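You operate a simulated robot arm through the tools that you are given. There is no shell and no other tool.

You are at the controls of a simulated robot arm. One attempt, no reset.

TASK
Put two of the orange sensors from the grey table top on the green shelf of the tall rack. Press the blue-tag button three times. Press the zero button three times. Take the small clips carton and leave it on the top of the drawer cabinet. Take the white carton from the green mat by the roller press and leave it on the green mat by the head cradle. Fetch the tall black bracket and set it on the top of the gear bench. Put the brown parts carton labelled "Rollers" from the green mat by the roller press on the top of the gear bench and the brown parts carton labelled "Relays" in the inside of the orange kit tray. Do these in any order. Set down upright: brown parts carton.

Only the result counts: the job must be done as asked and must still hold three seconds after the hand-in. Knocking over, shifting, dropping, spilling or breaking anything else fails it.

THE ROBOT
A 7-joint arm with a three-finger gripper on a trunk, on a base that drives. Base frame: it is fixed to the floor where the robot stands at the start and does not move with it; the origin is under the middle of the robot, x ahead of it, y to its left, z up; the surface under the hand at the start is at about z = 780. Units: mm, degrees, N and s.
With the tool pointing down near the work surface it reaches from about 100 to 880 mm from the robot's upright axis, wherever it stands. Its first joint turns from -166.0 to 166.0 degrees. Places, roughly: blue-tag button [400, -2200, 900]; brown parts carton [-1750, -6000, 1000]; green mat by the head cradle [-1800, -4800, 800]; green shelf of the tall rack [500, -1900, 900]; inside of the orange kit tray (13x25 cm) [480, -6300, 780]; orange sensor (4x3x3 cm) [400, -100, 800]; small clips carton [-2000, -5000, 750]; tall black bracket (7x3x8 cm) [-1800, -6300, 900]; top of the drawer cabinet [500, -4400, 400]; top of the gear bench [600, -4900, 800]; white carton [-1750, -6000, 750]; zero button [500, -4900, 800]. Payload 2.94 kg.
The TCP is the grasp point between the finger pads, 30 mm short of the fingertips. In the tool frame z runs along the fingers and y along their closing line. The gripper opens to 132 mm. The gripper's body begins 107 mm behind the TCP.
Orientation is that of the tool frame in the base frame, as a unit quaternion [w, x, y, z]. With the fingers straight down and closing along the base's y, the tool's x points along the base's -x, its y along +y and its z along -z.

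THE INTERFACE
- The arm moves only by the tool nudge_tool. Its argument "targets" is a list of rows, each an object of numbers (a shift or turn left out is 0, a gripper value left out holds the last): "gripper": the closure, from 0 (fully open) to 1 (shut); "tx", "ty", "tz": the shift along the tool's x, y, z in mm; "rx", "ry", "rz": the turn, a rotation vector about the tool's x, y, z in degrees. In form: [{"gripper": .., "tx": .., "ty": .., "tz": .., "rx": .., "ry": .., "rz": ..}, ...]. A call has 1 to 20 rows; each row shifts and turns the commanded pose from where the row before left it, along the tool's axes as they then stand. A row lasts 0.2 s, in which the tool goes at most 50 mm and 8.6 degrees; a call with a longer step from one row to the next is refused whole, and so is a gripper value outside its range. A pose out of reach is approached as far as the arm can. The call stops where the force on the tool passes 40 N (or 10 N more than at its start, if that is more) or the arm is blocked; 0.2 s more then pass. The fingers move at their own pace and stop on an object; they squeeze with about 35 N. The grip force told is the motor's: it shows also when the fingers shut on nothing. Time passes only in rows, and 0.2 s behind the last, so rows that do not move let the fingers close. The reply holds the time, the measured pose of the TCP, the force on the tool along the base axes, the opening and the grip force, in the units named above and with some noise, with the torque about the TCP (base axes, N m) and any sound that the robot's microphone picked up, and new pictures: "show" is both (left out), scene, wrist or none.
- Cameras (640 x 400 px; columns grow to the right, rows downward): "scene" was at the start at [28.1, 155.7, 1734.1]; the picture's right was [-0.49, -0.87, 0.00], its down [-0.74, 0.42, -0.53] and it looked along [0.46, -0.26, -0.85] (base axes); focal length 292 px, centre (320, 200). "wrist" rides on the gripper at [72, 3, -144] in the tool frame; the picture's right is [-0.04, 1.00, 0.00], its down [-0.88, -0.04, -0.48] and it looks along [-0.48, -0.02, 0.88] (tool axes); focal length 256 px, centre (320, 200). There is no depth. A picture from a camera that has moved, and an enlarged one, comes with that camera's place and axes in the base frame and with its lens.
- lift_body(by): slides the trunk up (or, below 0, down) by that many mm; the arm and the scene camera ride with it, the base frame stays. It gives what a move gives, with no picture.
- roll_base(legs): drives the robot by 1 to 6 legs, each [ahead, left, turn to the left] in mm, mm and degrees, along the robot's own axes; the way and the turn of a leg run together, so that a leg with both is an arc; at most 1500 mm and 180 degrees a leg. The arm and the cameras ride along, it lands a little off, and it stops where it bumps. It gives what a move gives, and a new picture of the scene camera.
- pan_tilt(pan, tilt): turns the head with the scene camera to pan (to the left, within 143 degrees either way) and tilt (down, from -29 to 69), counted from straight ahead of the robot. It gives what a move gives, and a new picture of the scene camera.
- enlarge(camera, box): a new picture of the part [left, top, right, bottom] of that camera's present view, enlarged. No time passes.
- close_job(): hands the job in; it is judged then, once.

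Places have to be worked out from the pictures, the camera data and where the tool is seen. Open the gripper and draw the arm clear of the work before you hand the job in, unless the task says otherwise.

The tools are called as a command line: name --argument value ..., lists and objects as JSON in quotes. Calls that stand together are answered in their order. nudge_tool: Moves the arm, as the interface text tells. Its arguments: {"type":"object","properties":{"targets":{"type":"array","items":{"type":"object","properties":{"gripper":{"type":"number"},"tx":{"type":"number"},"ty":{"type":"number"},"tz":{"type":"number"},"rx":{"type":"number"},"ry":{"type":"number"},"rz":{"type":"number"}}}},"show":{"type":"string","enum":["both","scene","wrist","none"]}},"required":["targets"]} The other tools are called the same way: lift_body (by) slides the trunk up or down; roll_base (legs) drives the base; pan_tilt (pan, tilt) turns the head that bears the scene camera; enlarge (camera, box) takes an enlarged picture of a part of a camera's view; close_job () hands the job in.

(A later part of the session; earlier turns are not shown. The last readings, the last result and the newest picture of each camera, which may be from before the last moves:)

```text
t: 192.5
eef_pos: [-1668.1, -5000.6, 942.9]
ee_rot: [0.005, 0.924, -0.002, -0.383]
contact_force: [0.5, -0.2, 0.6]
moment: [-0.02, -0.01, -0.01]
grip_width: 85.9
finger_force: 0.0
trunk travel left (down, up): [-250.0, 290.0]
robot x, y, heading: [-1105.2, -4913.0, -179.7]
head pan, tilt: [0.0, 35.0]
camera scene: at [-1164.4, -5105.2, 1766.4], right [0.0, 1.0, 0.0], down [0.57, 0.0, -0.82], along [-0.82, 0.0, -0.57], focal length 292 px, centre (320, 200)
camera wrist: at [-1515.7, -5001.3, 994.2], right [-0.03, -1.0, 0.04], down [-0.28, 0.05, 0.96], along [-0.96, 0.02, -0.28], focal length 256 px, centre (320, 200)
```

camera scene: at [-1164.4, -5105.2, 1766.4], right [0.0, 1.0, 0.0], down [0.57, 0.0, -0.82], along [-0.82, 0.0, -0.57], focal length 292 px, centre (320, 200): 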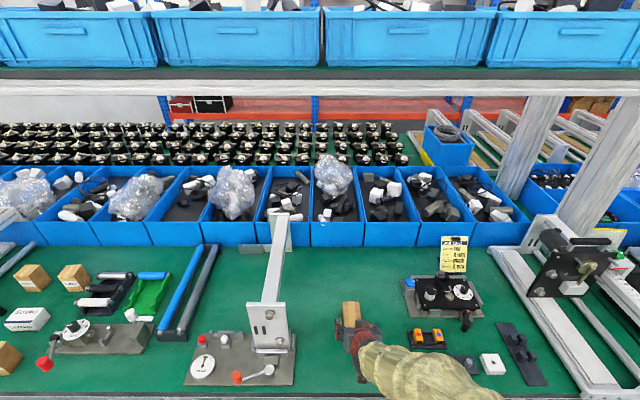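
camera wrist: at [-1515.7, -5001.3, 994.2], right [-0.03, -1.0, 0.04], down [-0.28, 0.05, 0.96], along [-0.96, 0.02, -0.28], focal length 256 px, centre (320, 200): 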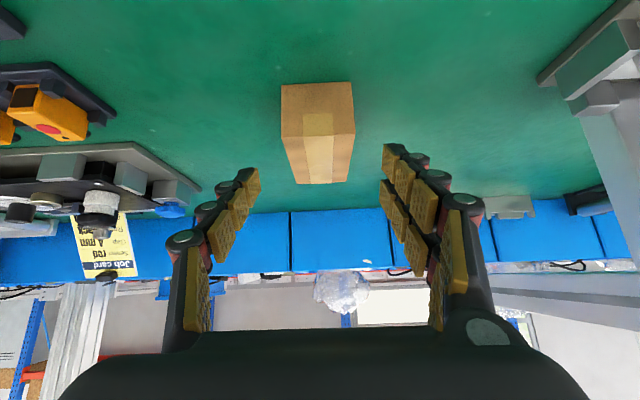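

Aligned. I advance 80 mm along the tool axis and close on the carton.

nudge_tool --targets '[{"tz": 25}, {"tz": 25}, {"tz": 20}, {"tz": 9}, {}, {"gripper": 0.5}, {"gripper": 0.7}, {"gripper": 0.9}, {}, {}]' --show "wrist"

```text
t: 194.7
eef_pos: [-1724.4, -5001.2, 885.2]
ee_rot: [0.005, 0.924, -0.003, -0.383]
contact_force: [0.1, 0.7, 0.8]
moment: [0.08, -0.05, 0.03]
grip_width: 57.3
finger_force: 34.7
trunk travel left (down, up): [-250.0, 290.0]
robot x, y, heading: [-1107.9, -4913.6, -179.7]
head pan, tilt: [0.0, 35.0]
camera wrist: at [-1572.3, -5001.8, 937.5], right [-0.03, -1.0, 0.04], down [-0.28, 0.05, 0.96], along [-0.96, 0.02, -0.29], focal length 256 px, centre (320, 200)
```

wrist: 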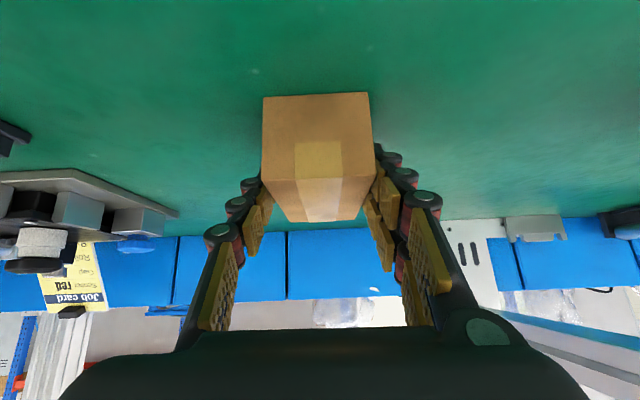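

Held at 45° (57 mm, 35 N). I lift, back off, turn around and drive to the drawer cabinet at y ≈ -4272.

nudge_tool --targets '[{"tx": -17, "tz": -17}, {"tx": -30, "tz": -30}, {"tx": -30, "tz": -30}, {}]' --show "none"

roll_base --legs '[[-500, 0, 0], [0, 0, 179.7], [0, 550, 0]]'

pan_tilt --pan 0 --tilt 50

```text
t: 195.7
eef_pos: [-1724.3, -4998.6, 995.2]
ee_rot: [0.005, 0.924, -0.002, -0.381]
contact_force: [0.7, -0.2, -0.6]
moment: [0.03, -0.01, 0.0]
grip_width: 57.1
finger_force: 35.0
trunk travel left (down, up): [-250.0, 290.0]
robot x, y, heading: [-1102.8, -4917.2, -179.7]
head pan, tilt: [0.0, 35.0]
```

```text
t: 208.8
eef_pos: [-18.3, -4249.8, 995.8]
ee_rot: [0.382, -0.021, 0.924, 0.015]
contact_force: [-0.1, 0.7, -1.1]
moment: [-0.03, 0.03, 0.0]
grip_width: 57.3
finger_force: 34.6
trunk travel left (down, up): [-250.0, 290.0]
robot x, y, heading: [-636.5, -4362.6, 3.1]
head pan, tilt: [0.0, 35.0]
camera scene: at [-586.0, -4171.6, 1766.4], right [0.06, -1.0, 0.0], down [-0.57, -0.03, -0.82], along [0.82, 0.04, -0.57], focal length 292 px, centre (320, 200)
```

scene: 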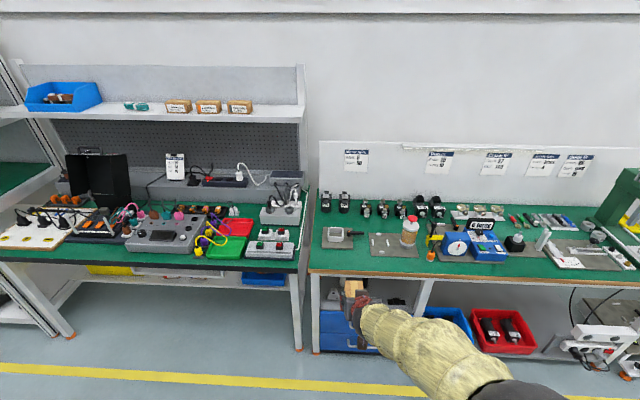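

```text
t: 209.6
eef_pos: [-20.8, -4249.1, 995.2]
ee_rot: [0.383, -0.021, 0.924, 0.015]
contact_force: [-0.2, -0.4, -1.7]
moment: [0.01, 0.03, 0.03]
grip_width: 57.3
finger_force: 35.0
trunk travel left (down, up): [-250.0, 290.0]
robot x, y, heading: [-632.6, -4363.0, 3.4]
head pan, tilt: [0.0, 50.0]
camera scene: at [-597.0, -4172.4, 1744.7], right [0.05, -1.0, 0.0], down [-0.76, -0.04, -0.64], along [0.64, 0.04, -0.77], focal length 292 px, centre (320, 200)
```

scene: 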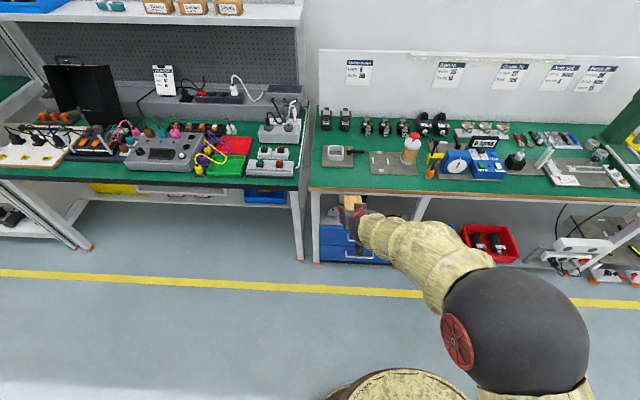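

Heading drifted 3°. I correct it and lower the trunk fully, then look at the cabinet top.

roll_base --legs '[[0, 0, -3.3]]'

lift_body --by -250

pan_tilt --pan -5 --tilt 35

enlarge --camera "scene" --box '[260, 150, 480, 290]'

```text
t: 210.4
eef_pos: [-13.3, -4286.0, 994.8]
ee_rot: [0.383, 0.007, 0.924, 0.003]
contact_force: [1.2, -0.5, -1.7]
moment: [0.04, 0.03, -0.03]
grip_width: 57.4
finger_force: 35.0
trunk travel left (down, up): [-250.0, 290.0]
robot x, y, heading: [-636.1, -4362.6, -0.1]
head pan, tilt: [0.0, 50.0]
camera scene: at [-585.7, -4174.9, 1744.7], right [0.0, -1.0, 0.0], down [-0.77, 0.0, -0.64], along [0.64, 0.0, -0.77], focal length 292 px, centre (320, 200)
```

scene: 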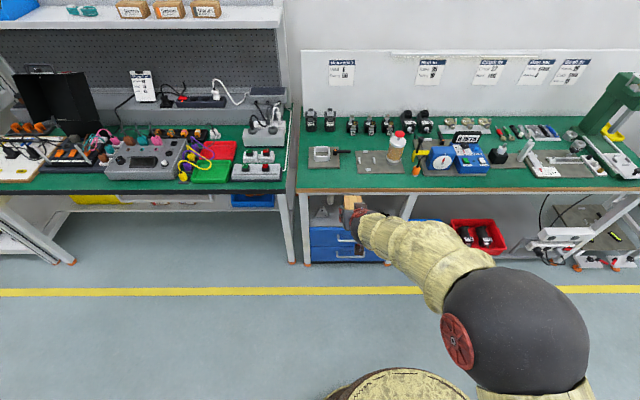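

```text
t: 213.0
eef_pos: [-13.2, -4287.5, 744.8]
ee_rot: [0.383, 0.006, 0.924, 0.004]
contact_force: [0.6, 0.0, -1.2]
moment: [-0.01, -0.01, -0.03]
grip_width: 57.0
finger_force: 35.0
trunk travel left (down, up): [0.0, 540.0]
robot x, y, heading: [-633.6, -4365.7, -0.2]
head pan, tilt: [0.0, 50.0]
```

```text
t: 213.8
eef_pos: [-12.7, -4286.4, 745.5]
ee_rot: [0.383, 0.006, 0.924, 0.004]
contact_force: [-1.0, 0.5, -0.8]
moment: [0.03, 0.0, -0.04]
grip_width: 57.1
finger_force: 34.7
trunk travel left (down, up): [0.0, 540.0]
robot x, y, heading: [-632.4, -4366.8, -0.4]
head pan, tilt: [-5.0, 35.0]
camera scene: at [-575.1, -4182.6, 1516.3], right [-0.09, -1.0, 0.0], down [-0.57, 0.05, -0.82], along [0.82, -0.07, -0.57], focal length 292 px, centre (320, 200)
```

scene: 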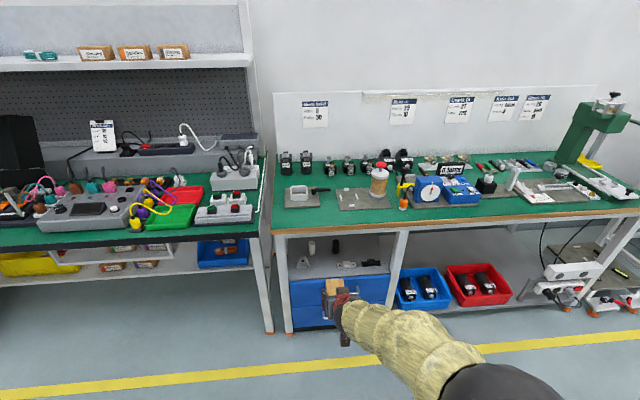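

```text
2.86 times, centred on (370, 220) of scene
camera zoom: at [-575.1, -4182.6, 1516.3], right [-0.09, -1.0, 0.0], down [-0.57, 0.05, -0.82], along [0.82, -0.07, -0.57], focal length 834 px, centre (177, 143)
```

zoom: 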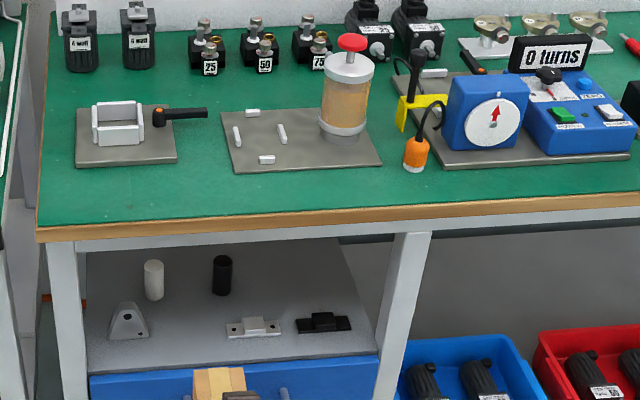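

The cabinet top is about z≈460 with front x≈312; the free gap between the wedge and white bracket is centred at y ≈ -4292. I lower the hand in the aisle first.

nudge_tool --targets '[{"tx": 26, "tz": 26, "ty": -6}, {"tx": 26, "tz": 26}, {"tx": 26, "tz": 26}, {"tx": 26, "tz": 26}, {"tx": 26, "tz": 26}, {"tx": 22, "tz": 22}, {}]'

```text
t: 215.4
eef_pos: [-14.1, -4290.1, 530.4]
ee_rot: [0.383, 0.007, 0.924, 0.003]
contact_force: [0.3, -0.2, -1.3]
moment: [0.0, 0.03, 0.0]
grip_width: 57.1
finger_force: 35.4
trunk travel left (down, up): [0.0, 540.0]
robot x, y, heading: [-628.5, -4362.2, -0.4]
head pan, tilt: [-5.0, 35.0]
camera scene: at [-574.9, -4182.6, 1516.4], right [-0.09, -1.0, 0.0], down [-0.57, 0.05, -0.82], along [0.82, -0.07, -0.57], focal length 292 px, centre (320, 200)
camera wrist: at [-166.9, -4284.9, 582.0], right [0.04, 1.0, 0.04], down [0.28, -0.05, 0.96], along [0.96, -0.03, -0.29], focal length 256 px, centre (320, 200)
```

scene: 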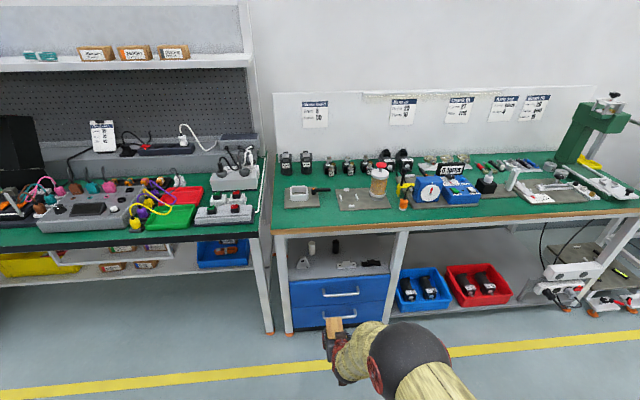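
wrist: 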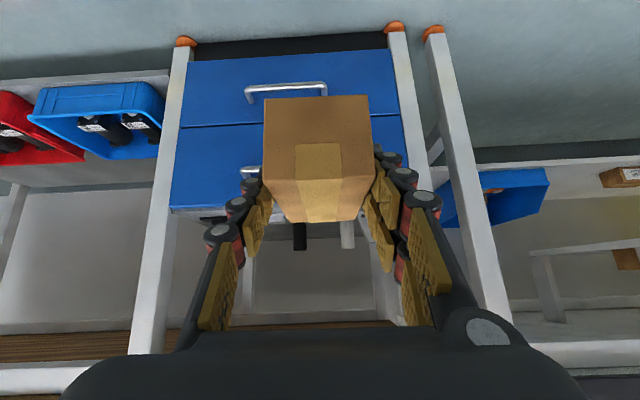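

I drive 240 mm forward, bringing the carton up to the cabinet front edge, and look.

roll_base --legs '[[240, 0, 0.3]]'

nudge_tool --targets '[{}]' --show "wrist"

```text
t: 217.2
eef_pos: [225.4, -4286.5, 531.3]
ee_rot: [0.382, 0.003, 0.924, 0.005]
contact_force: [0.4, 0.6, -1.6]
moment: [0.0, 0.03, 0.03]
grip_width: 57.2
finger_force: 34.6
trunk travel left (down, up): [0.0, 540.0]
robot x, y, heading: [-388.9, -4366.5, 0.0]
head pan, tilt: [-5.0, 35.0]
camera scene: at [-336.8, -4182.5, 1516.4], right [-0.09, -1.0, 0.0], down [-0.57, 0.05, -0.82], along [0.82, -0.07, -0.57], focal length 292 px, centre (320, 200)
```

scene: 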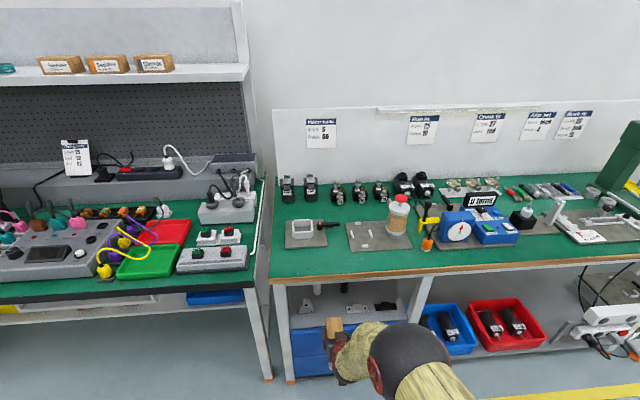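

```text
t: 217.6
eef_pos: [224.8, -4286.9, 529.2]
ee_rot: [0.382, 0.003, 0.924, 0.004]
contact_force: [-0.1, -0.3, -1.9]
moment: [0.0, 0.02, 0.02]
grip_width: 57.2
finger_force: 34.7
trunk travel left (down, up): [0.0, 540.0]
robot x, y, heading: [-390.4, -4366.5, -0.1]
head pan, tilt: [-5.0, 35.0]
camera wrist: at [71.8, -4282.5, 582.1], right [0.03, 1.0, 0.04], down [0.29, -0.05, 0.96], along [0.96, -0.02, -0.29], focal length 256 px, centre (320, 200)
```

wrist: 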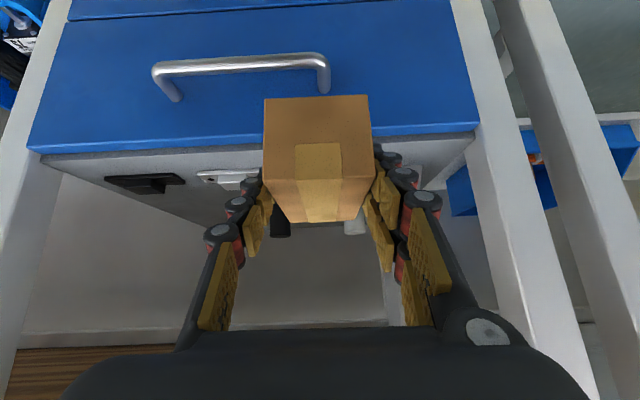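

The gap looks right; TCP at y=-4287. I drive 100 mm further and nudge in the rest with the arm, staying ~35 mm above the cabinet top.

roll_base --legs '[[100, -5, 0]]'

nudge_tool --targets '[{"tx": -14, "tz": 14}, {"tx": -13, "tz": 13}, {}]'

```text
t: 218.7
eef_pos: [324.2, -4290.0, 530.3]
ee_rot: [0.383, 0.004, 0.924, 0.004]
contact_force: [0.0, 0.0, -1.3]
moment: [-0.04, 0.06, -0.04]
grip_width: 57.0
finger_force: 35.4
trunk travel left (down, up): [0.0, 540.0]
robot x, y, heading: [-288.9, -4367.4, 0.4]
head pan, tilt: [-5.0, 35.0]
camera scene: at [-237.1, -4187.4, 1516.4], right [-0.09, -1.0, 0.0], down [-0.57, 0.05, -0.82], along [0.82, -0.07, -0.57], focal length 292 px, centre (320, 200)
```

scene: 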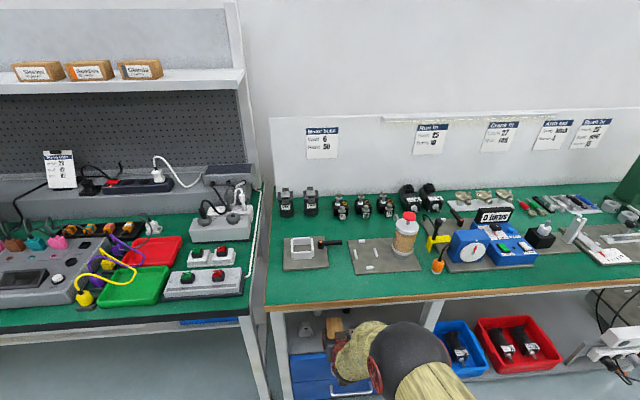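

```text
t: 219.5
eef_pos: [361.6, -4289.5, 531.5]
ee_rot: [0.382, 0.003, 0.924, 0.005]
contact_force: [-0.2, 0.2, -1.5]
moment: [0.01, 0.01, 0.02]
grip_width: 57.2
finger_force: 35.2
trunk travel left (down, up): [0.0, 540.0]
robot x, y, heading: [-293.7, -4372.7, 0.3]
head pan, tilt: [-5.0, 35.0]
camera scene: at [-236.7, -4187.4, 1516.4], right [-0.09, -1.0, 0.0], down [-0.57, 0.05, -0.82], along [0.82, -0.07, -0.57], focal length 292 px, centre (320, 200)
camera wrist: at [209.2, -4286.4, 582.9], right [0.03, 1.0, 0.04], down [0.28, -0.05, 0.96], along [0.96, -0.02, -0.29], focal length 256 px, centre (320, 200)
```

scene: 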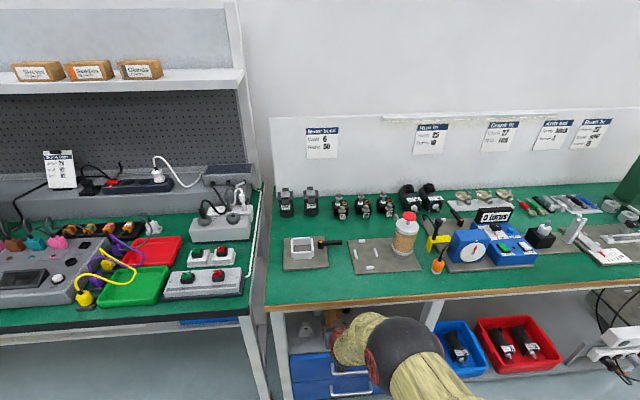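
wrist: 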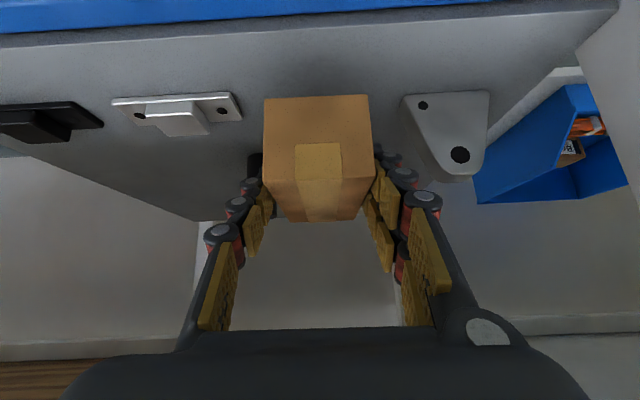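

The carton is centred between the bracket and the wedge. I lower it 30 mm and then step down to contact.

nudge_tool --targets '[{"tx": 7, "tz": 7}, {"tx": 7, "tz": 7}, {"tx": 7, "tz": 7}, {}]' --show "none"

nudge_tool --targets '[{"tx": 2.1, "tz": 2.1}, {"tx": 1.4, "tz": 1.4}, {}]' --show "none"

nudge_tool --targets '[{"tx": 1.4, "tz": 1.4}, {"tx": 1.4, "tz": 1.4}, {}]' --show "wrist"

```text
t: 220.5
eef_pos: [362.5, -4290.3, 501.6]
ee_rot: [0.383, 0.004, 0.924, 0.004]
contact_force: [-0.3, 0.6, -1.9]
moment: [-0.01, 0.04, 0.02]
grip_width: 57.3
finger_force: 34.7
trunk travel left (down, up): [0.0, 540.0]
robot x, y, heading: [-297.5, -4369.2, 0.0]
head pan, tilt: [-5.0, 35.0]
```

```text
t: 221.3
eef_pos: [362.5, -4290.1, 497.0]
ee_rot: [0.382, 0.003, 0.924, 0.005]
contact_force: [-1.1, 0.1, -2.0]
moment: [0.01, -0.02, 0.02]
grip_width: 57.0
finger_force: 35.4
trunk travel left (down, up): [0.0, 540.0]
robot x, y, heading: [-295.1, -4371.1, 0.0]
head pan, tilt: [-5.0, 35.0]
```

```text
t: 222.1
eef_pos: [362.4, -4292.9, 493.1]
ee_rot: [0.383, 0.003, 0.924, 0.005]
contact_force: [0.5, 0.9, 0.7]
moment: [-0.02, -0.09, 0.04]
grip_width: 57.1
finger_force: 35.3
trunk travel left (down, up): [0.0, 540.0]
robot x, y, heading: [-294.2, -4370.8, 0.1]
head pan, tilt: [-5.0, 35.0]
camera wrist: at [209.5, -4287.6, 544.8], right [0.03, 1.0, 0.04], down [0.28, -0.05, 0.96], along [0.96, -0.02, -0.29], focal length 256 px, centre (320, 200)
```

wrist: 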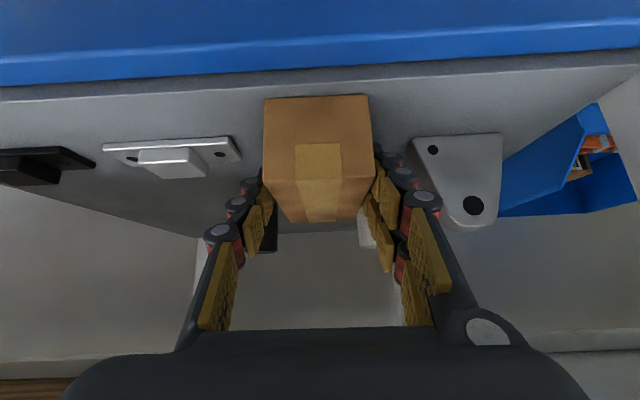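

Contact is just starting (force rises from -2 to +0.7). One more millimetre or two.

nudge_tool --targets '[{"tx": 0.8, "tz": 0.8}, {"tx": 0.7, "tz": 0.7}, {}]' --show "none"

```text
t: 222.9
eef_pos: [364.2, -4292.3, 493.1]
ee_rot: [0.385, 0.004, 0.923, 0.004]
contact_force: [-6.1, -0.4, 18.0]
moment: [-0.61, 0.24, -0.19]
grip_width: 57.0
finger_force: 35.4
trunk travel left (down, up): [0.0, 540.0]
robot x, y, heading: [-295.4, -4369.6, 0.3]
head pan, tilt: [-5.0, 35.0]
```

Firm contact (18 N). I open just enough (about 73 mm) and check.

nudge_tool --targets '[{"gripper": 0.55}, {"gripper": 0.5}, {"gripper": 0.46}, {}, {}]' --show "wrist"

```text
t: 224.1
eef_pos: [362.9, -4291.6, 490.5]
ee_rot: [0.382, 0.004, 0.924, 0.005]
contact_force: [0.2, 0.0, 0.3]
moment: [0.0, -0.01, 0.0]
grip_width: 71.3
finger_force: 0.0
trunk travel left (down, up): [0.0, 540.0]
robot x, y, heading: [-293.6, -4366.5, 0.2]
head pan, tilt: [-5.0, 35.0]
camera wrist: at [210.0, -4287.3, 542.3], right [0.03, 1.0, 0.04], down [0.28, -0.05, 0.96], along [0.96, -0.02, -0.29], focal length 256 px, centre (320, 200)
```

wrist: 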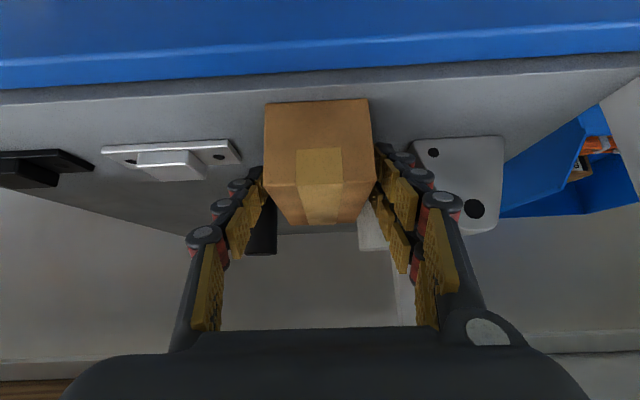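

Released cleanly. I withdraw along the tool axis and back off the robot.

nudge_tool --targets '[{"tz": -20}, {"tz": -30}, {"tz": -40}, {}]' --show "wrist"

roll_base --legs '[[-330, 0, 0]]'

enlarge --camera "scene" --box '[260, 210, 430, 320]'

```text
t: 225.1
eef_pos: [297.7, -4290.7, 553.7]
ee_rot: [0.383, 0.004, 0.924, 0.005]
contact_force: [-0.1, 0.1, 0.2]
moment: [0.03, 0.02, 0.01]
grip_width: 71.0
finger_force: 0.0
trunk travel left (down, up): [0.0, 540.0]
robot x, y, heading: [-292.4, -4371.6, 0.3]
head pan, tilt: [-5.0, 35.0]
camera wrist: at [144.9, -4287.0, 605.1], right [0.03, 1.0, 0.04], down [0.28, -0.05, 0.96], along [0.96, -0.02, -0.29], focal length 256 px, centre (320, 200)
```

wrist: 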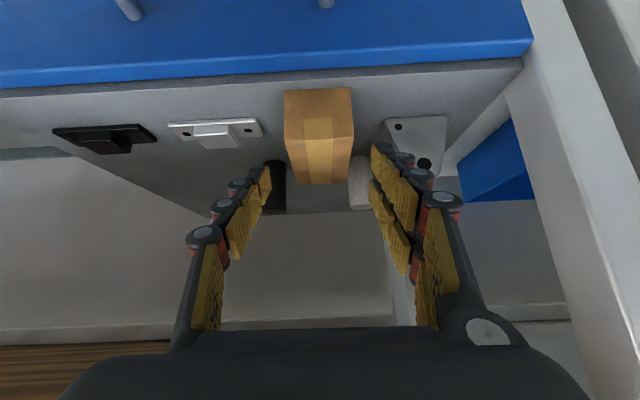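

```text
t: 227.3
eef_pos: [-24.9, -4290.6, 553.4]
ee_rot: [0.383, 0.003, 0.924, 0.005]
contact_force: [-0.7, 0.3, -0.1]
moment: [0.04, 0.01, -0.03]
grip_width: 71.4
finger_force: 0.1
trunk travel left (down, up): [0.0, 540.0]
robot x, y, heading: [-617.7, -4371.9, 0.4]
head pan, tilt: [-5.0, 35.0]
camera scene: at [-560.4, -4188.2, 1516.4], right [-0.08, -1.0, 0.0], down [-0.57, 0.05, -0.82], along [0.82, -0.07, -0.57], focal length 292 px, centre (320, 200)
```

scene: 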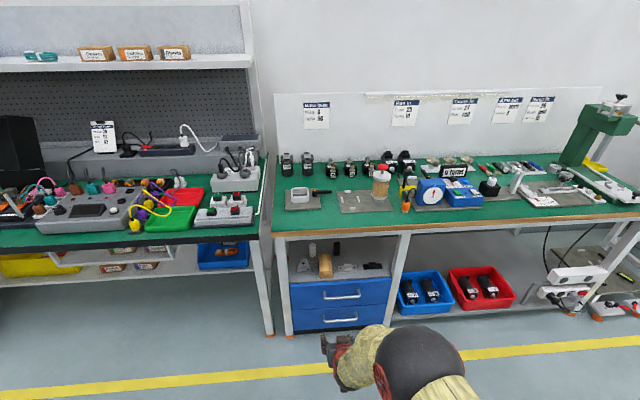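

```text
3.64 times, centred on (345, 265) of scene
camera zoom: at [-560.4, -4188.2, 1516.4], right [-0.08, -1.0, 0.0], down [-0.57, 0.05, -0.82], along [0.82, -0.07, -0.57], focal length 1062 px, centre (229, -36)
```

zoom: 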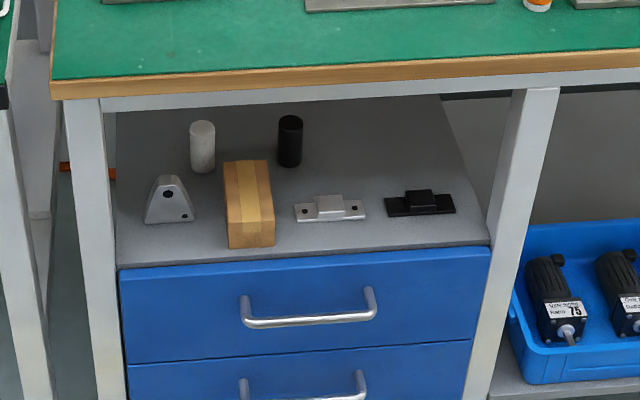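

The Clips carton stands on the cabinet top. I raise the trunk, turn around, and drive to the roller-press station at y ≈ -6080.

lift_body --by 250

roll_base --legs '[[0, 0, 179.6], [0, 1400, 0]]'

pan_tilt --pan 10 --tilt 38

```text
t: 229.8
eef_pos: [-25.5, -4289.0, 801.7]
ee_rot: [0.382, 0.003, 0.924, 0.005]
contact_force: [0.0, -0.2, 0.8]
moment: [0.0, 0.02, 0.02]
grip_width: 71.1
finger_force: 0.0
trunk travel left (down, up): [-250.0, 290.0]
robot x, y, heading: [-617.9, -4368.5, 0.1]
head pan, tilt: [-5.0, 35.0]
```

```text
t: 243.8
eef_pos: [-1327.9, -5764.6, 802.9]
ee_rot: [-0.012, 0.923, -0.045, -0.383]
contact_force: [-0.2, 0.0, 0.0]
moment: [0.01, -0.01, 0.02]
grip_width: 71.2
finger_force: 0.1
trunk travel left (down, up): [-250.0, 290.0]
robot x, y, heading: [-732.0, -5739.0, 175.1]
head pan, tilt: [-5.0, 35.0]
camera scene: at [-807.9, -5914.4, 1766.4], right [0.17, 0.99, 0.0], down [0.57, -0.1, -0.82], along [-0.81, 0.14, -0.57], focal length 292 px, centre (320, 200)
```

scene: 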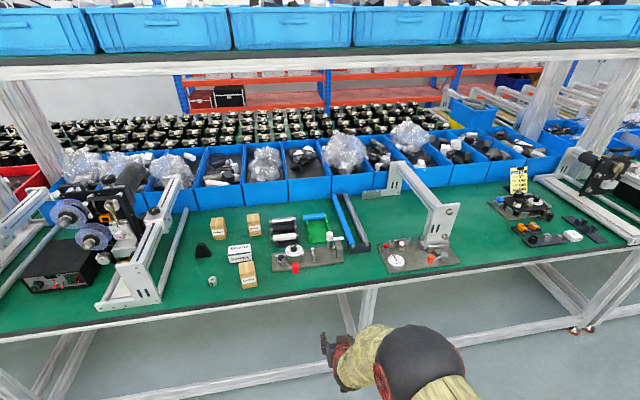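

```text
t: 244.6
eef_pos: [-1328.6, -5766.9, 802.9]
ee_rot: [-0.012, 0.923, -0.043, -0.383]
contact_force: [0.0, -0.6, 0.3]
moment: [0.0, 0.02, -0.02]
grip_width: 71.4
finger_force: 0.1
trunk travel left (down, up): [-250.0, 290.0]
robot x, y, heading: [-731.5, -5737.2, 175.0]
head pan, tilt: [10.0, 38.0]
camera scene: at [-807.1, -5937.2, 1761.8], right [-0.09, 1.0, 0.0], down [0.61, 0.05, -0.79], along [-0.78, -0.07, -0.62], focal length 292 px, centre (320, 200)
```

scene: 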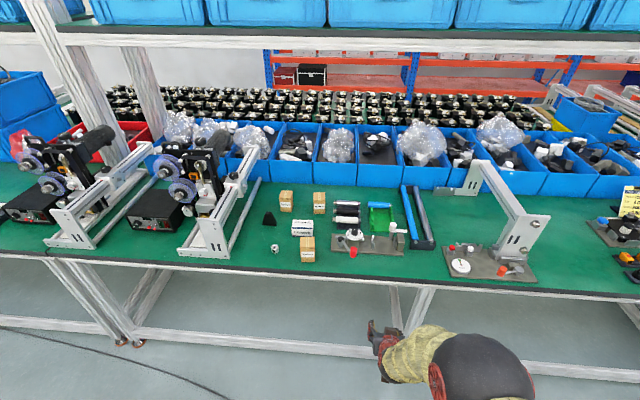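

I enlarge the cartons area.

enlarge --camera "scene" --box '[250, 180, 350, 275]'

roll_base --legs '[[0, 300, 4.8], [330, 0, 0]]'

pan_tilt --pan 0 --tilt 40

```text
4.21 times, centred on (300, 228) of scene
camera zoom: at [-807.1, -5937.2, 1761.8], right [-0.09, 1.0, 0.0], down [0.61, 0.05, -0.79], along [-0.78, -0.07, -0.62], focal length 1230 px, centre (404, 84)
```

zoom: 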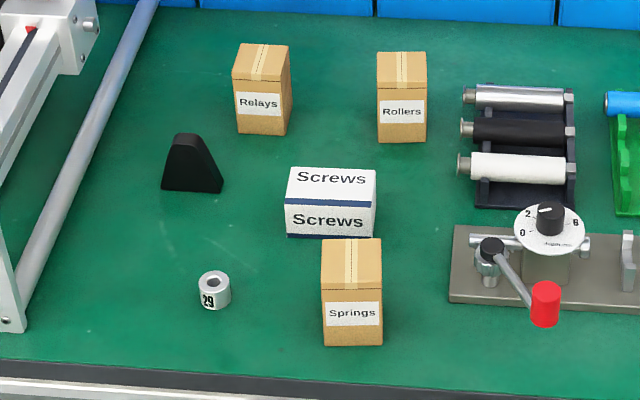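

```text
t: 247.8
eef_pos: [-1511.7, -6111.3, 790.5]
ee_rot: [0.003, 0.93, 0.004, -0.368]
contact_force: [3.0, -0.2, 2.0]
moment: [-0.03, 0.03, 0.12]
grip_width: 73.7
finger_force: 0.2
trunk travel left (down, up): [-250.0, 290.0]
robot x, y, heading: [-939.1, -6034.6, -179.9]
head pan, tilt: [10.0, 38.0]
stopped in leg 2: the force on the tool passed its limit at 75 N (the readings are from after the stop); the commanded pose is now the measured one
camera scene: at [-991.6, -6238.6, 1761.9], right [-0.18, 0.98, 0.0], down [0.61, 0.11, -0.79], along [-0.78, -0.14, -0.62], focal length 292 px, centre (320, 200)
```

scene: 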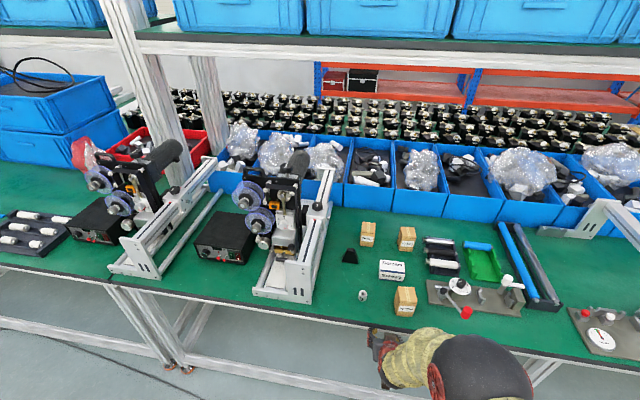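

```text
t: 248.5
eef_pos: [-1511.6, -6112.2, 789.7]
ee_rot: [0.003, 0.93, 0.004, -0.367]
contact_force: [4.8, 0.1, 0.3]
moment: [-0.03, 0.0, 0.16]
grip_width: 74.9
finger_force: 1.4
trunk travel left (down, up): [-250.0, 290.0]
robot x, y, heading: [-937.2, -6031.7, -179.8]
head pan, tilt: [0.0, 40.0]
camera scene: at [-992.5, -6224.0, 1758.9], right [0.0, 1.0, 0.0], down [0.64, 0.0, -0.77], along [-0.77, 0.0, -0.64], focal length 292 px, centre (320, 200)
```

scene: 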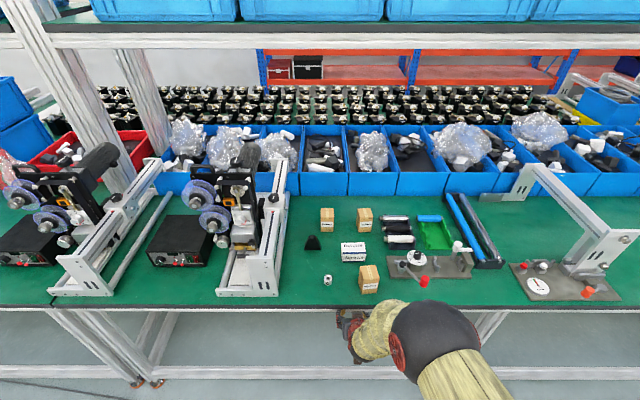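

The fingers bumped the bench front edge (tool too low); nothing on the bench appears moved. I back off and raise the hand well above the bench.

roll_base --legs '[[-120, 0, 0]]'

nudge_tool --targets '[{"tx": -28, "tz": -28}, {"tx": -28, "tz": -28}, {"tx": -28, "tz": -28}, {"tx": -28, "tz": -28}, {"tx": -28, "tz": -28}, {"tx": -28, "tz": -28}, {}]'

enlarge --camera "scene" --box '[280, 190, 440, 310]'

```text
t: 249.8
eef_pos: [-1394.3, -6113.0, 790.0]
ee_rot: [0.005, 0.93, 0.004, -0.368]
contact_force: [-1.0, -1.2, -0.7]
moment: [0.02, 0.02, -0.02]
grip_width: 71.0
finger_force: 0.0
trunk travel left (down, up): [-250.0, 290.0]
robot x, y, heading: [-818.4, -6031.3, -179.7]
head pan, tilt: [0.0, 40.0]
camera scene: at [-874.1, -6223.5, 1758.9], right [0.0, 1.0, 0.0], down [0.64, 0.0, -0.77], along [-0.77, 0.0, -0.64], focal length 292 px, centre (320, 200)
```

scene: 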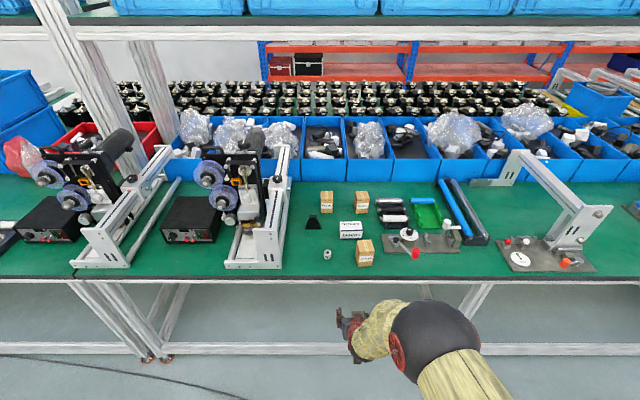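

```text
t: 251.4
eef_pos: [-1400.0, -6112.2, 1029.4]
ee_rot: [0.003, 0.929, 0.003, -0.369]
contact_force: [0.2, -1.1, -1.0]
moment: [-0.03, 0.01, 0.03]
grip_width: 71.2
finger_force: 0.1
trunk travel left (down, up): [-250.0, 290.0]
robot x, y, heading: [-816.9, -6033.4, -179.7]
head pan, tilt: [0.0, 40.0]
camera scene: at [-874.1, -6223.5, 1758.8], right [0.0, 1.0, 0.0], down [0.64, 0.0, -0.77], along [-0.77, 0.0, -0.64], focal length 292 px, centre (320, 200)
camera wrist: at [-1249.8, -6112.8, 1085.7], right [-0.02, -1.0, 0.03], down [-0.32, 0.04, 0.95], along [-0.95, 0.01, -0.32], focal length 256 px, centre (320, 200)
```

scene: 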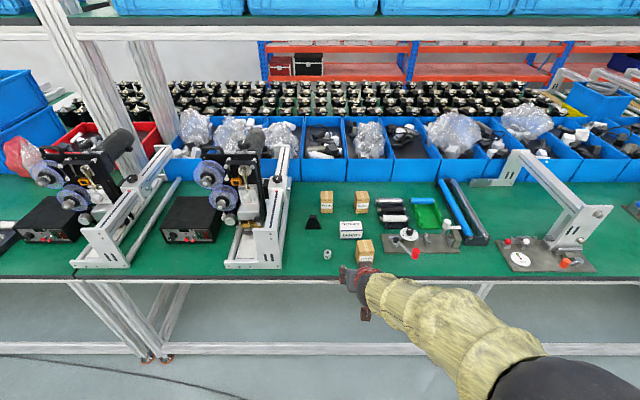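
wrist: 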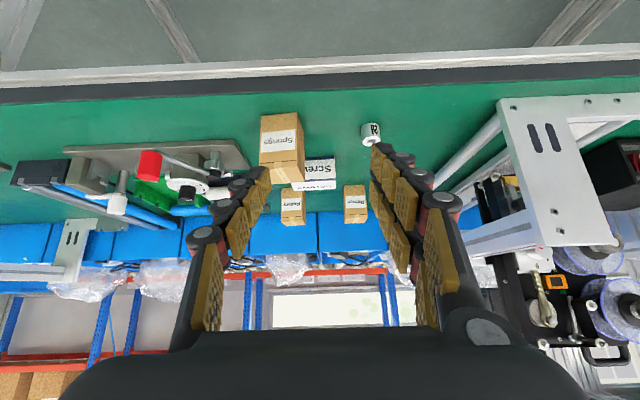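

```text
3.33 times, centred on (360, 250) of scene
camera zoom: at [-874.1, -6223.5, 1758.8], right [0.0, 1.0, 0.0], down [0.64, 0.0, -0.77], along [-0.77, 0.0, -0.64], focal length 974 px, centre (187, 33)
```

zoom: 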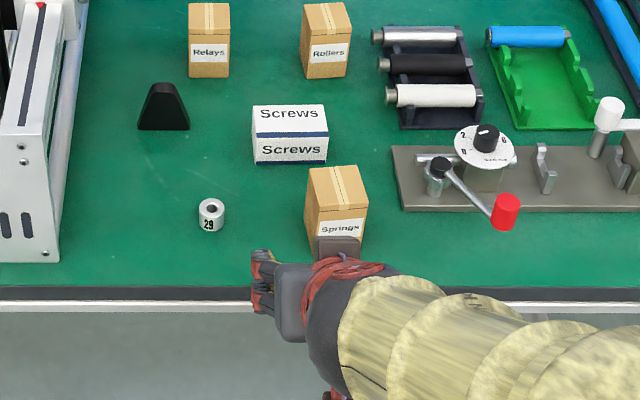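

Clear view. Screws carton ≈ centre (-1732,-6098), 94×50×54 mm. I bring the tool vertical with closing along x, then drive closer.

nudge_tool --targets '[{"ry": 8.5, "gripper": 0.2}, {"ry": 8.5}, {"ry": 8.5}, {"ry": 8.5}, {"ry": 8.5}, {"rz": 8.2}, {"rz": 8.2}, {"rz": 8.2}, {"rz": 8.2}, {"rz": 8.2}, {"rz": 8.2}, {"rz": 8.2}, {"rz": 8.2}, {"rz": 8.2}, {"rz": 8.2}, {"rz": 8.0}, {}]' --show "none"

roll_base --legs '[[280, 0, 0]]'

nudge_tool --targets '[{}]' --show "wrist"

```text
t: 255.0
eef_pos: [-1401.8, -6112.9, 1028.2]
ee_rot: [0.005, 0.709, -0.705, -0.003]
contact_force: [0.9, -0.9, 0.3]
moment: [0.0, -0.01, 0.04]
grip_width: 105.5
finger_force: 0.1
trunk travel left (down, up): [-250.0, 290.0]
robot x, y, heading: [-816.3, -6033.7, -180.0]
head pan, tilt: [0.0, 40.0]
```

```text
t: 256.9
eef_pos: [-1688.0, -6111.6, 1028.4]
ee_rot: [0.005, 0.709, -0.705, -0.002]
contact_force: [-0.1, -0.2, 0.4]
moment: [0.03, 0.0, 0.0]
grip_width: 105.4
finger_force: 0.0
trunk travel left (down, up): [-250.0, 290.0]
robot x, y, heading: [-1101.1, -6032.0, -179.6]
head pan, tilt: [0.0, 40.0]
camera scene: at [-1161.1, -6224.3, 1758.8], right [0.0, 1.0, 0.0], down [0.64, 0.0, -0.77], along [-0.77, 0.0, -0.64], focal length 292 px, centre (320, 200)
```

scene: 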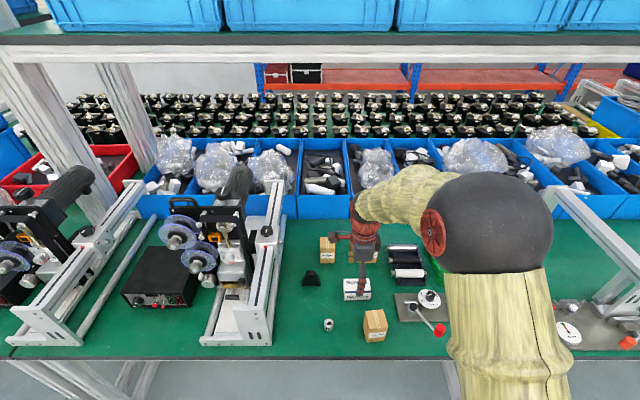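

```text
t: 257.4
eef_pos: [-1687.3, -6112.1, 1028.1]
ee_rot: [0.006, 0.709, -0.706, -0.003]
contact_force: [0.8, -0.6, 0.0]
moment: [0.01, 0.03, -0.03]
grip_width: 105.5
finger_force: 0.0
trunk travel left (down, up): [-250.0, 290.0]
robot x, y, heading: [-1104.7, -6029.8, -179.8]
head pan, tilt: [0.0, 40.0]
camera wrist: at [-1688.5, -6182.2, 1173.5], right [-1.0, 0.04, 0.01], down [0.04, 0.88, 0.47], along [0.01, 0.47, -0.88], focal length 256 px, centre (320, 200)
```

wrist: 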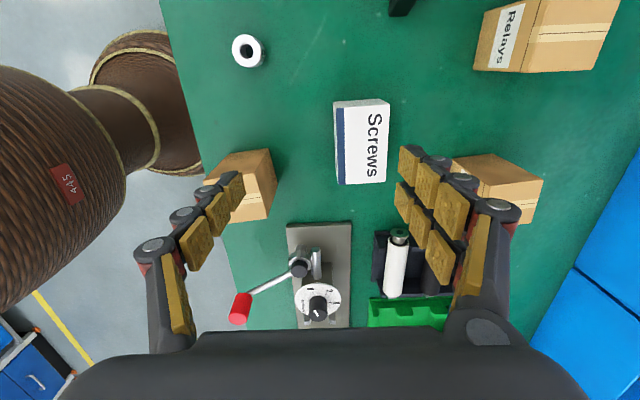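

I centre over the Screws carton at (-1735,-6101) and descend to 935 first.

nudge_tool --targets '[{"tx": -11, "ty": 24, "gripper": 0.35}, {"ty": 24}, {"tz": 40}, {"tz": 40}, {"tz": 13}, {}]' --show "wrist"

```text
t: 258.8
eef_pos: [-1737.8, -6099.5, 936.5]
ee_rot: [0.006, 0.709, -0.705, -0.003]
contact_force: [0.2, -0.5, 0.8]
moment: [-0.06, 0.03, 0.0]
grip_width: 85.8
finger_force: 0.0
trunk travel left (down, up): [-250.0, 290.0]
robot x, y, heading: [-1100.8, -6036.5, -179.9]
head pan, tilt: [0.0, 40.0]
camera wrist: at [-1738.9, -6170.7, 1082.3], right [-1.0, 0.04, 0.01], down [0.04, 0.88, 0.47], along [0.01, 0.47, -0.88], focal length 256 px, centre (320, 200)
```

wrist: 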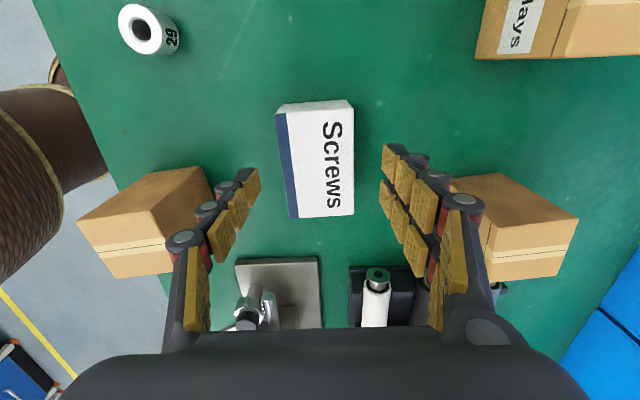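

Well centred; a 3° twist and then down to TCP z ≈ 881 and close.

nudge_tool --targets '[{"rz": -2.8, "ty": 2}, {"tz": 25}, {"tz": 20}, {"tz": 10}, {}, {"gripper": 0.5}, {"gripper": 0.7}, {"gripper": 0.9}, {}, {}]' --show "wrist"

```text
t: 260.9
eef_pos: [-1740.8, -6102.2, 882.5]
ee_rot: [0.005, 0.726, -0.688, -0.003]
contact_force: [1.5, -0.7, 0.7]
moment: [0.04, -0.12, -0.03]
grip_width: 57.6
finger_force: 35.1
trunk travel left (down, up): [-250.0, 290.0]
robot x, y, heading: [-1101.0, -6035.5, -180.0]
head pan, tilt: [0.0, 40.0]
camera wrist: at [-1738.0, -6172.8, 1026.8], right [-1.0, -0.01, 0.01], down [0.0, 0.88, 0.47], along [-0.02, 0.47, -0.88], focal length 256 px, centre (320, 200)
```

wrist: 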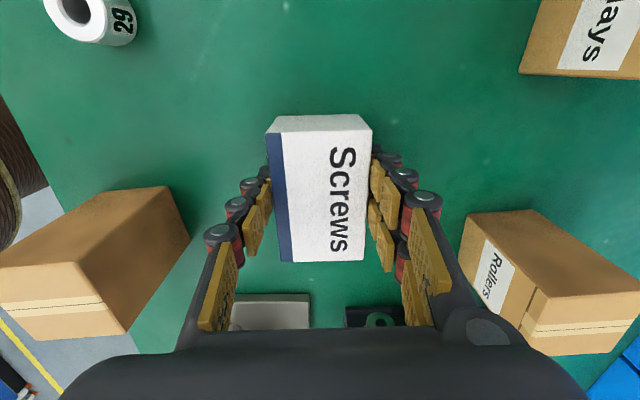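

Gripped (57.6 mm). I lift 150 mm, check, then back off and drive to the head-cradle mat.

nudge_tool --targets '[{"tz": -20}, {"tz": -40}, {"tz": -45}, {"tz": -45}, {}]' --show "wrist"

roll_base --legs '[[-300, 0, 0], [0, -1200, 0]]'

```text
t: 262.1
eef_pos: [-1736.2, -6099.2, 1030.9]
ee_rot: [0.005, 0.726, -0.688, -0.002]
contact_force: [-0.1, -0.4, -1.6]
moment: [-0.03, -0.01, -0.02]
grip_width: 57.6
finger_force: 34.9
trunk travel left (down, up): [-250.0, 290.0]
robot x, y, heading: [-1106.9, -6034.3, -180.0]
head pan, tilt: [0.0, 40.0]
camera wrist: at [-1734.5, -6170.9, 1175.2], right [-1.0, -0.01, 0.01], down [-0.01, 0.88, 0.47], along [-0.02, 0.47, -0.88], focal length 256 px, centre (320, 200)
```

wrist: 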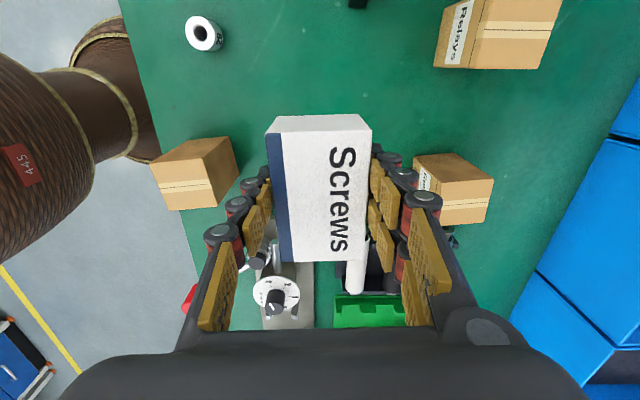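

```text
t: 269.8
eef_pos: [-1435.1, -4907.9, 1029.1]
ee_rot: [0.005, 0.725, -0.689, -0.003]
contact_force: [-0.5, -0.7, -1.6]
moment: [0.0, 0.01, 0.01]
grip_width: 57.1
finger_force: 34.6
trunk travel left (down, up): [-250.0, 290.0]
robot x, y, heading: [-800.9, -4843.0, 179.7]
head pan, tilt: [0.0, 40.0]
camera scene: at [-859.8, -5035.1, 1758.8], right [0.0, 1.0, 0.0], down [0.64, 0.0, -0.77], along [-0.77, 0.0, -0.64], focal length 292 px, centre (320, 200)
```

scene: 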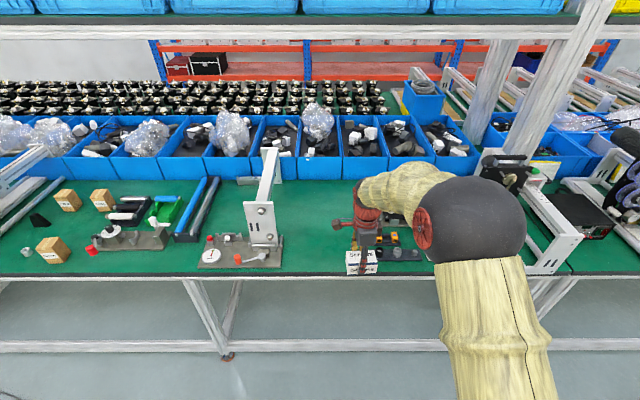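

I drive forward to bring the carton above the mat and check below.

roll_base --legs '[[300, 0, 0.3]]'

nudge_tool --targets '[{"ty": 25}, {"ty": 20}, {}]'

```text
t: 271.9
eef_pos: [-1738.0, -4912.5, 1029.8]
ee_rot: [0.005, 0.726, -0.688, -0.002]
contact_force: [0.0, -0.6, -1.0]
moment: [-0.03, -0.03, 0.03]
grip_width: 57.1
finger_force: 35.7
trunk travel left (down, up): [-250.0, 290.0]
robot x, y, heading: [-1100.2, -4840.7, -179.7]
head pan, tilt: [0.0, 40.0]
camera scene: at [-1160.8, -5035.6, 1758.8], right [0.0, 1.0, 0.0], down [0.64, 0.0, -0.77], along [-0.77, 0.0, -0.64], focal length 292 px, centre (320, 200)
```

scene: 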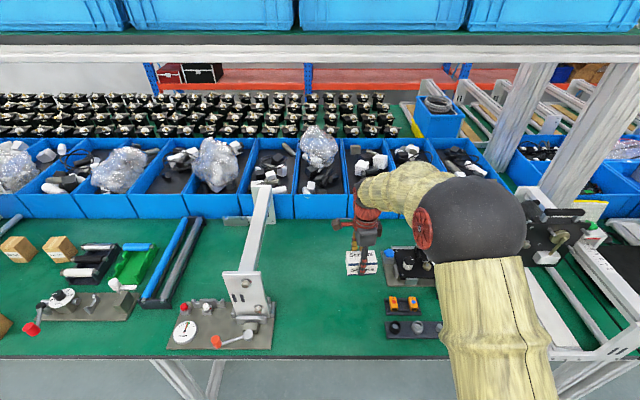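

```text
t: 272.7
eef_pos: [-1780.3, -4915.7, 1031.0]
ee_rot: [0.006, 0.727, -0.687, -0.003]
contact_force: [0.4, -0.3, -1.4]
moment: [0.01, -0.03, 0.03]
grip_width: 57.2
finger_force: 34.8
trunk travel left (down, up): [-250.0, 290.0]
robot x, y, heading: [-1107.9, -4842.7, -180.0]
head pan, tilt: [0.0, 40.0]
camera scene: at [-1160.0, -5035.5, 1758.8], right [0.0, 1.0, 0.0], down [0.64, 0.0, -0.77], along [-0.77, 0.0, -0.64], focal length 292 px, centre (320, 200)
camera wrist: at [-1778.2, -4985.8, 1175.5], right [-1.0, -0.01, 0.01], down [-0.01, 0.88, 0.47], along [-0.02, 0.47, -0.88], focal length 256 px, centre (320, 200)
```

scene: 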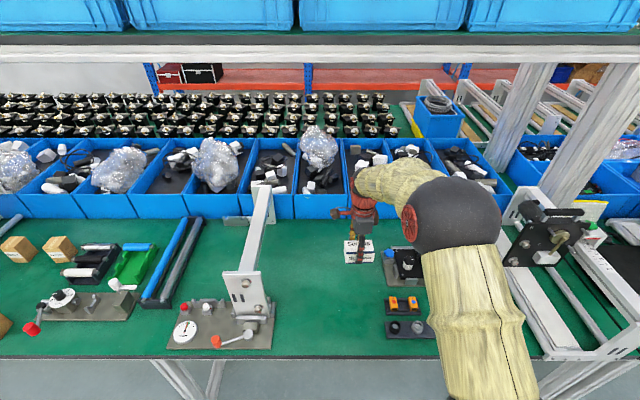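
wrist: 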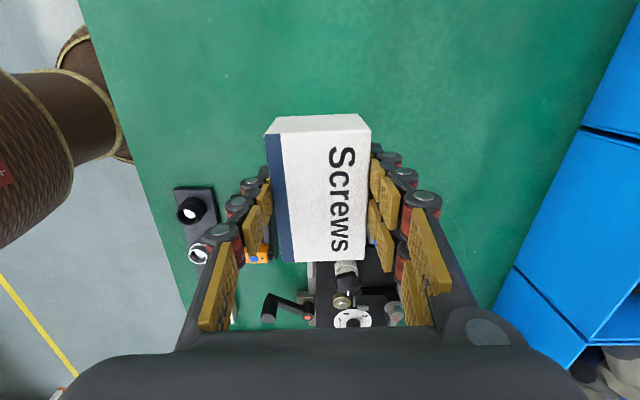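

The space below (between the gauge plate and head cradle) is clear. I lower the carton to the mat.

nudge_tool --targets '[{"tz": 40}, {"tz": 40}, {"tz": 40}, {"tz": 18}, {"tz": 6}, {}]' --show "none"

nudge_tool --targets '[{"tz": 1.5}, {"tz": 1.5}, {}]' --show "none"

nudge_tool --targets '[{"tz": 1}, {"tz": 1}, {}]' --show "wrist"

```text
t: 274.1
eef_pos: [-1781.2, -4916.8, 887.2]
ee_rot: [0.006, 0.727, -0.687, -0.004]
contact_force: [0.6, -0.1, -3.0]
moment: [0.0, -0.03, 0.01]
grip_width: 57.2
finger_force: 35.0
trunk travel left (down, up): [-250.0, 290.0]
robot x, y, heading: [-1101.7, -4848.5, -180.0]
head pan, tilt: [0.0, 40.0]
```

```text
t: 274.9
eef_pos: [-1781.3, -4916.1, 885.9]
ee_rot: [0.006, 0.727, -0.687, -0.003]
contact_force: [-0.2, 0.7, -2.7]
moment: [-0.01, 0.03, 0.03]
grip_width: 57.4
finger_force: 35.3
trunk travel left (down, up): [-250.0, 290.0]
robot x, y, heading: [-1103.8, -4842.9, -179.8]
head pan, tilt: [0.0, 40.0]
```

```text
t: 275.7
eef_pos: [-1782.7, -4915.8, 882.4]
ee_rot: [0.006, 0.727, -0.687, -0.004]
contact_force: [1.2, -0.5, 1.7]
moment: [0.12, -0.15, -0.09]
grip_width: 57.1
finger_force: 35.8
trunk travel left (down, up): [-250.0, 290.0]
robot x, y, heading: [-1104.0, -4845.5, -180.2]
head pan, tilt: [0.0, 40.0]
camera wrist: at [-1780.2, -4986.1, 1027.0], right [-1.0, -0.01, 0.01], down [-0.01, 0.88, 0.47], along [-0.02, 0.47, -0.88], focal length 256 px, centre (320, 200)
```

wrist: 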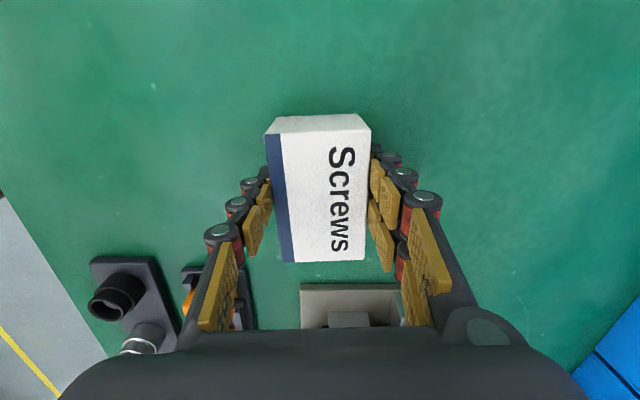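

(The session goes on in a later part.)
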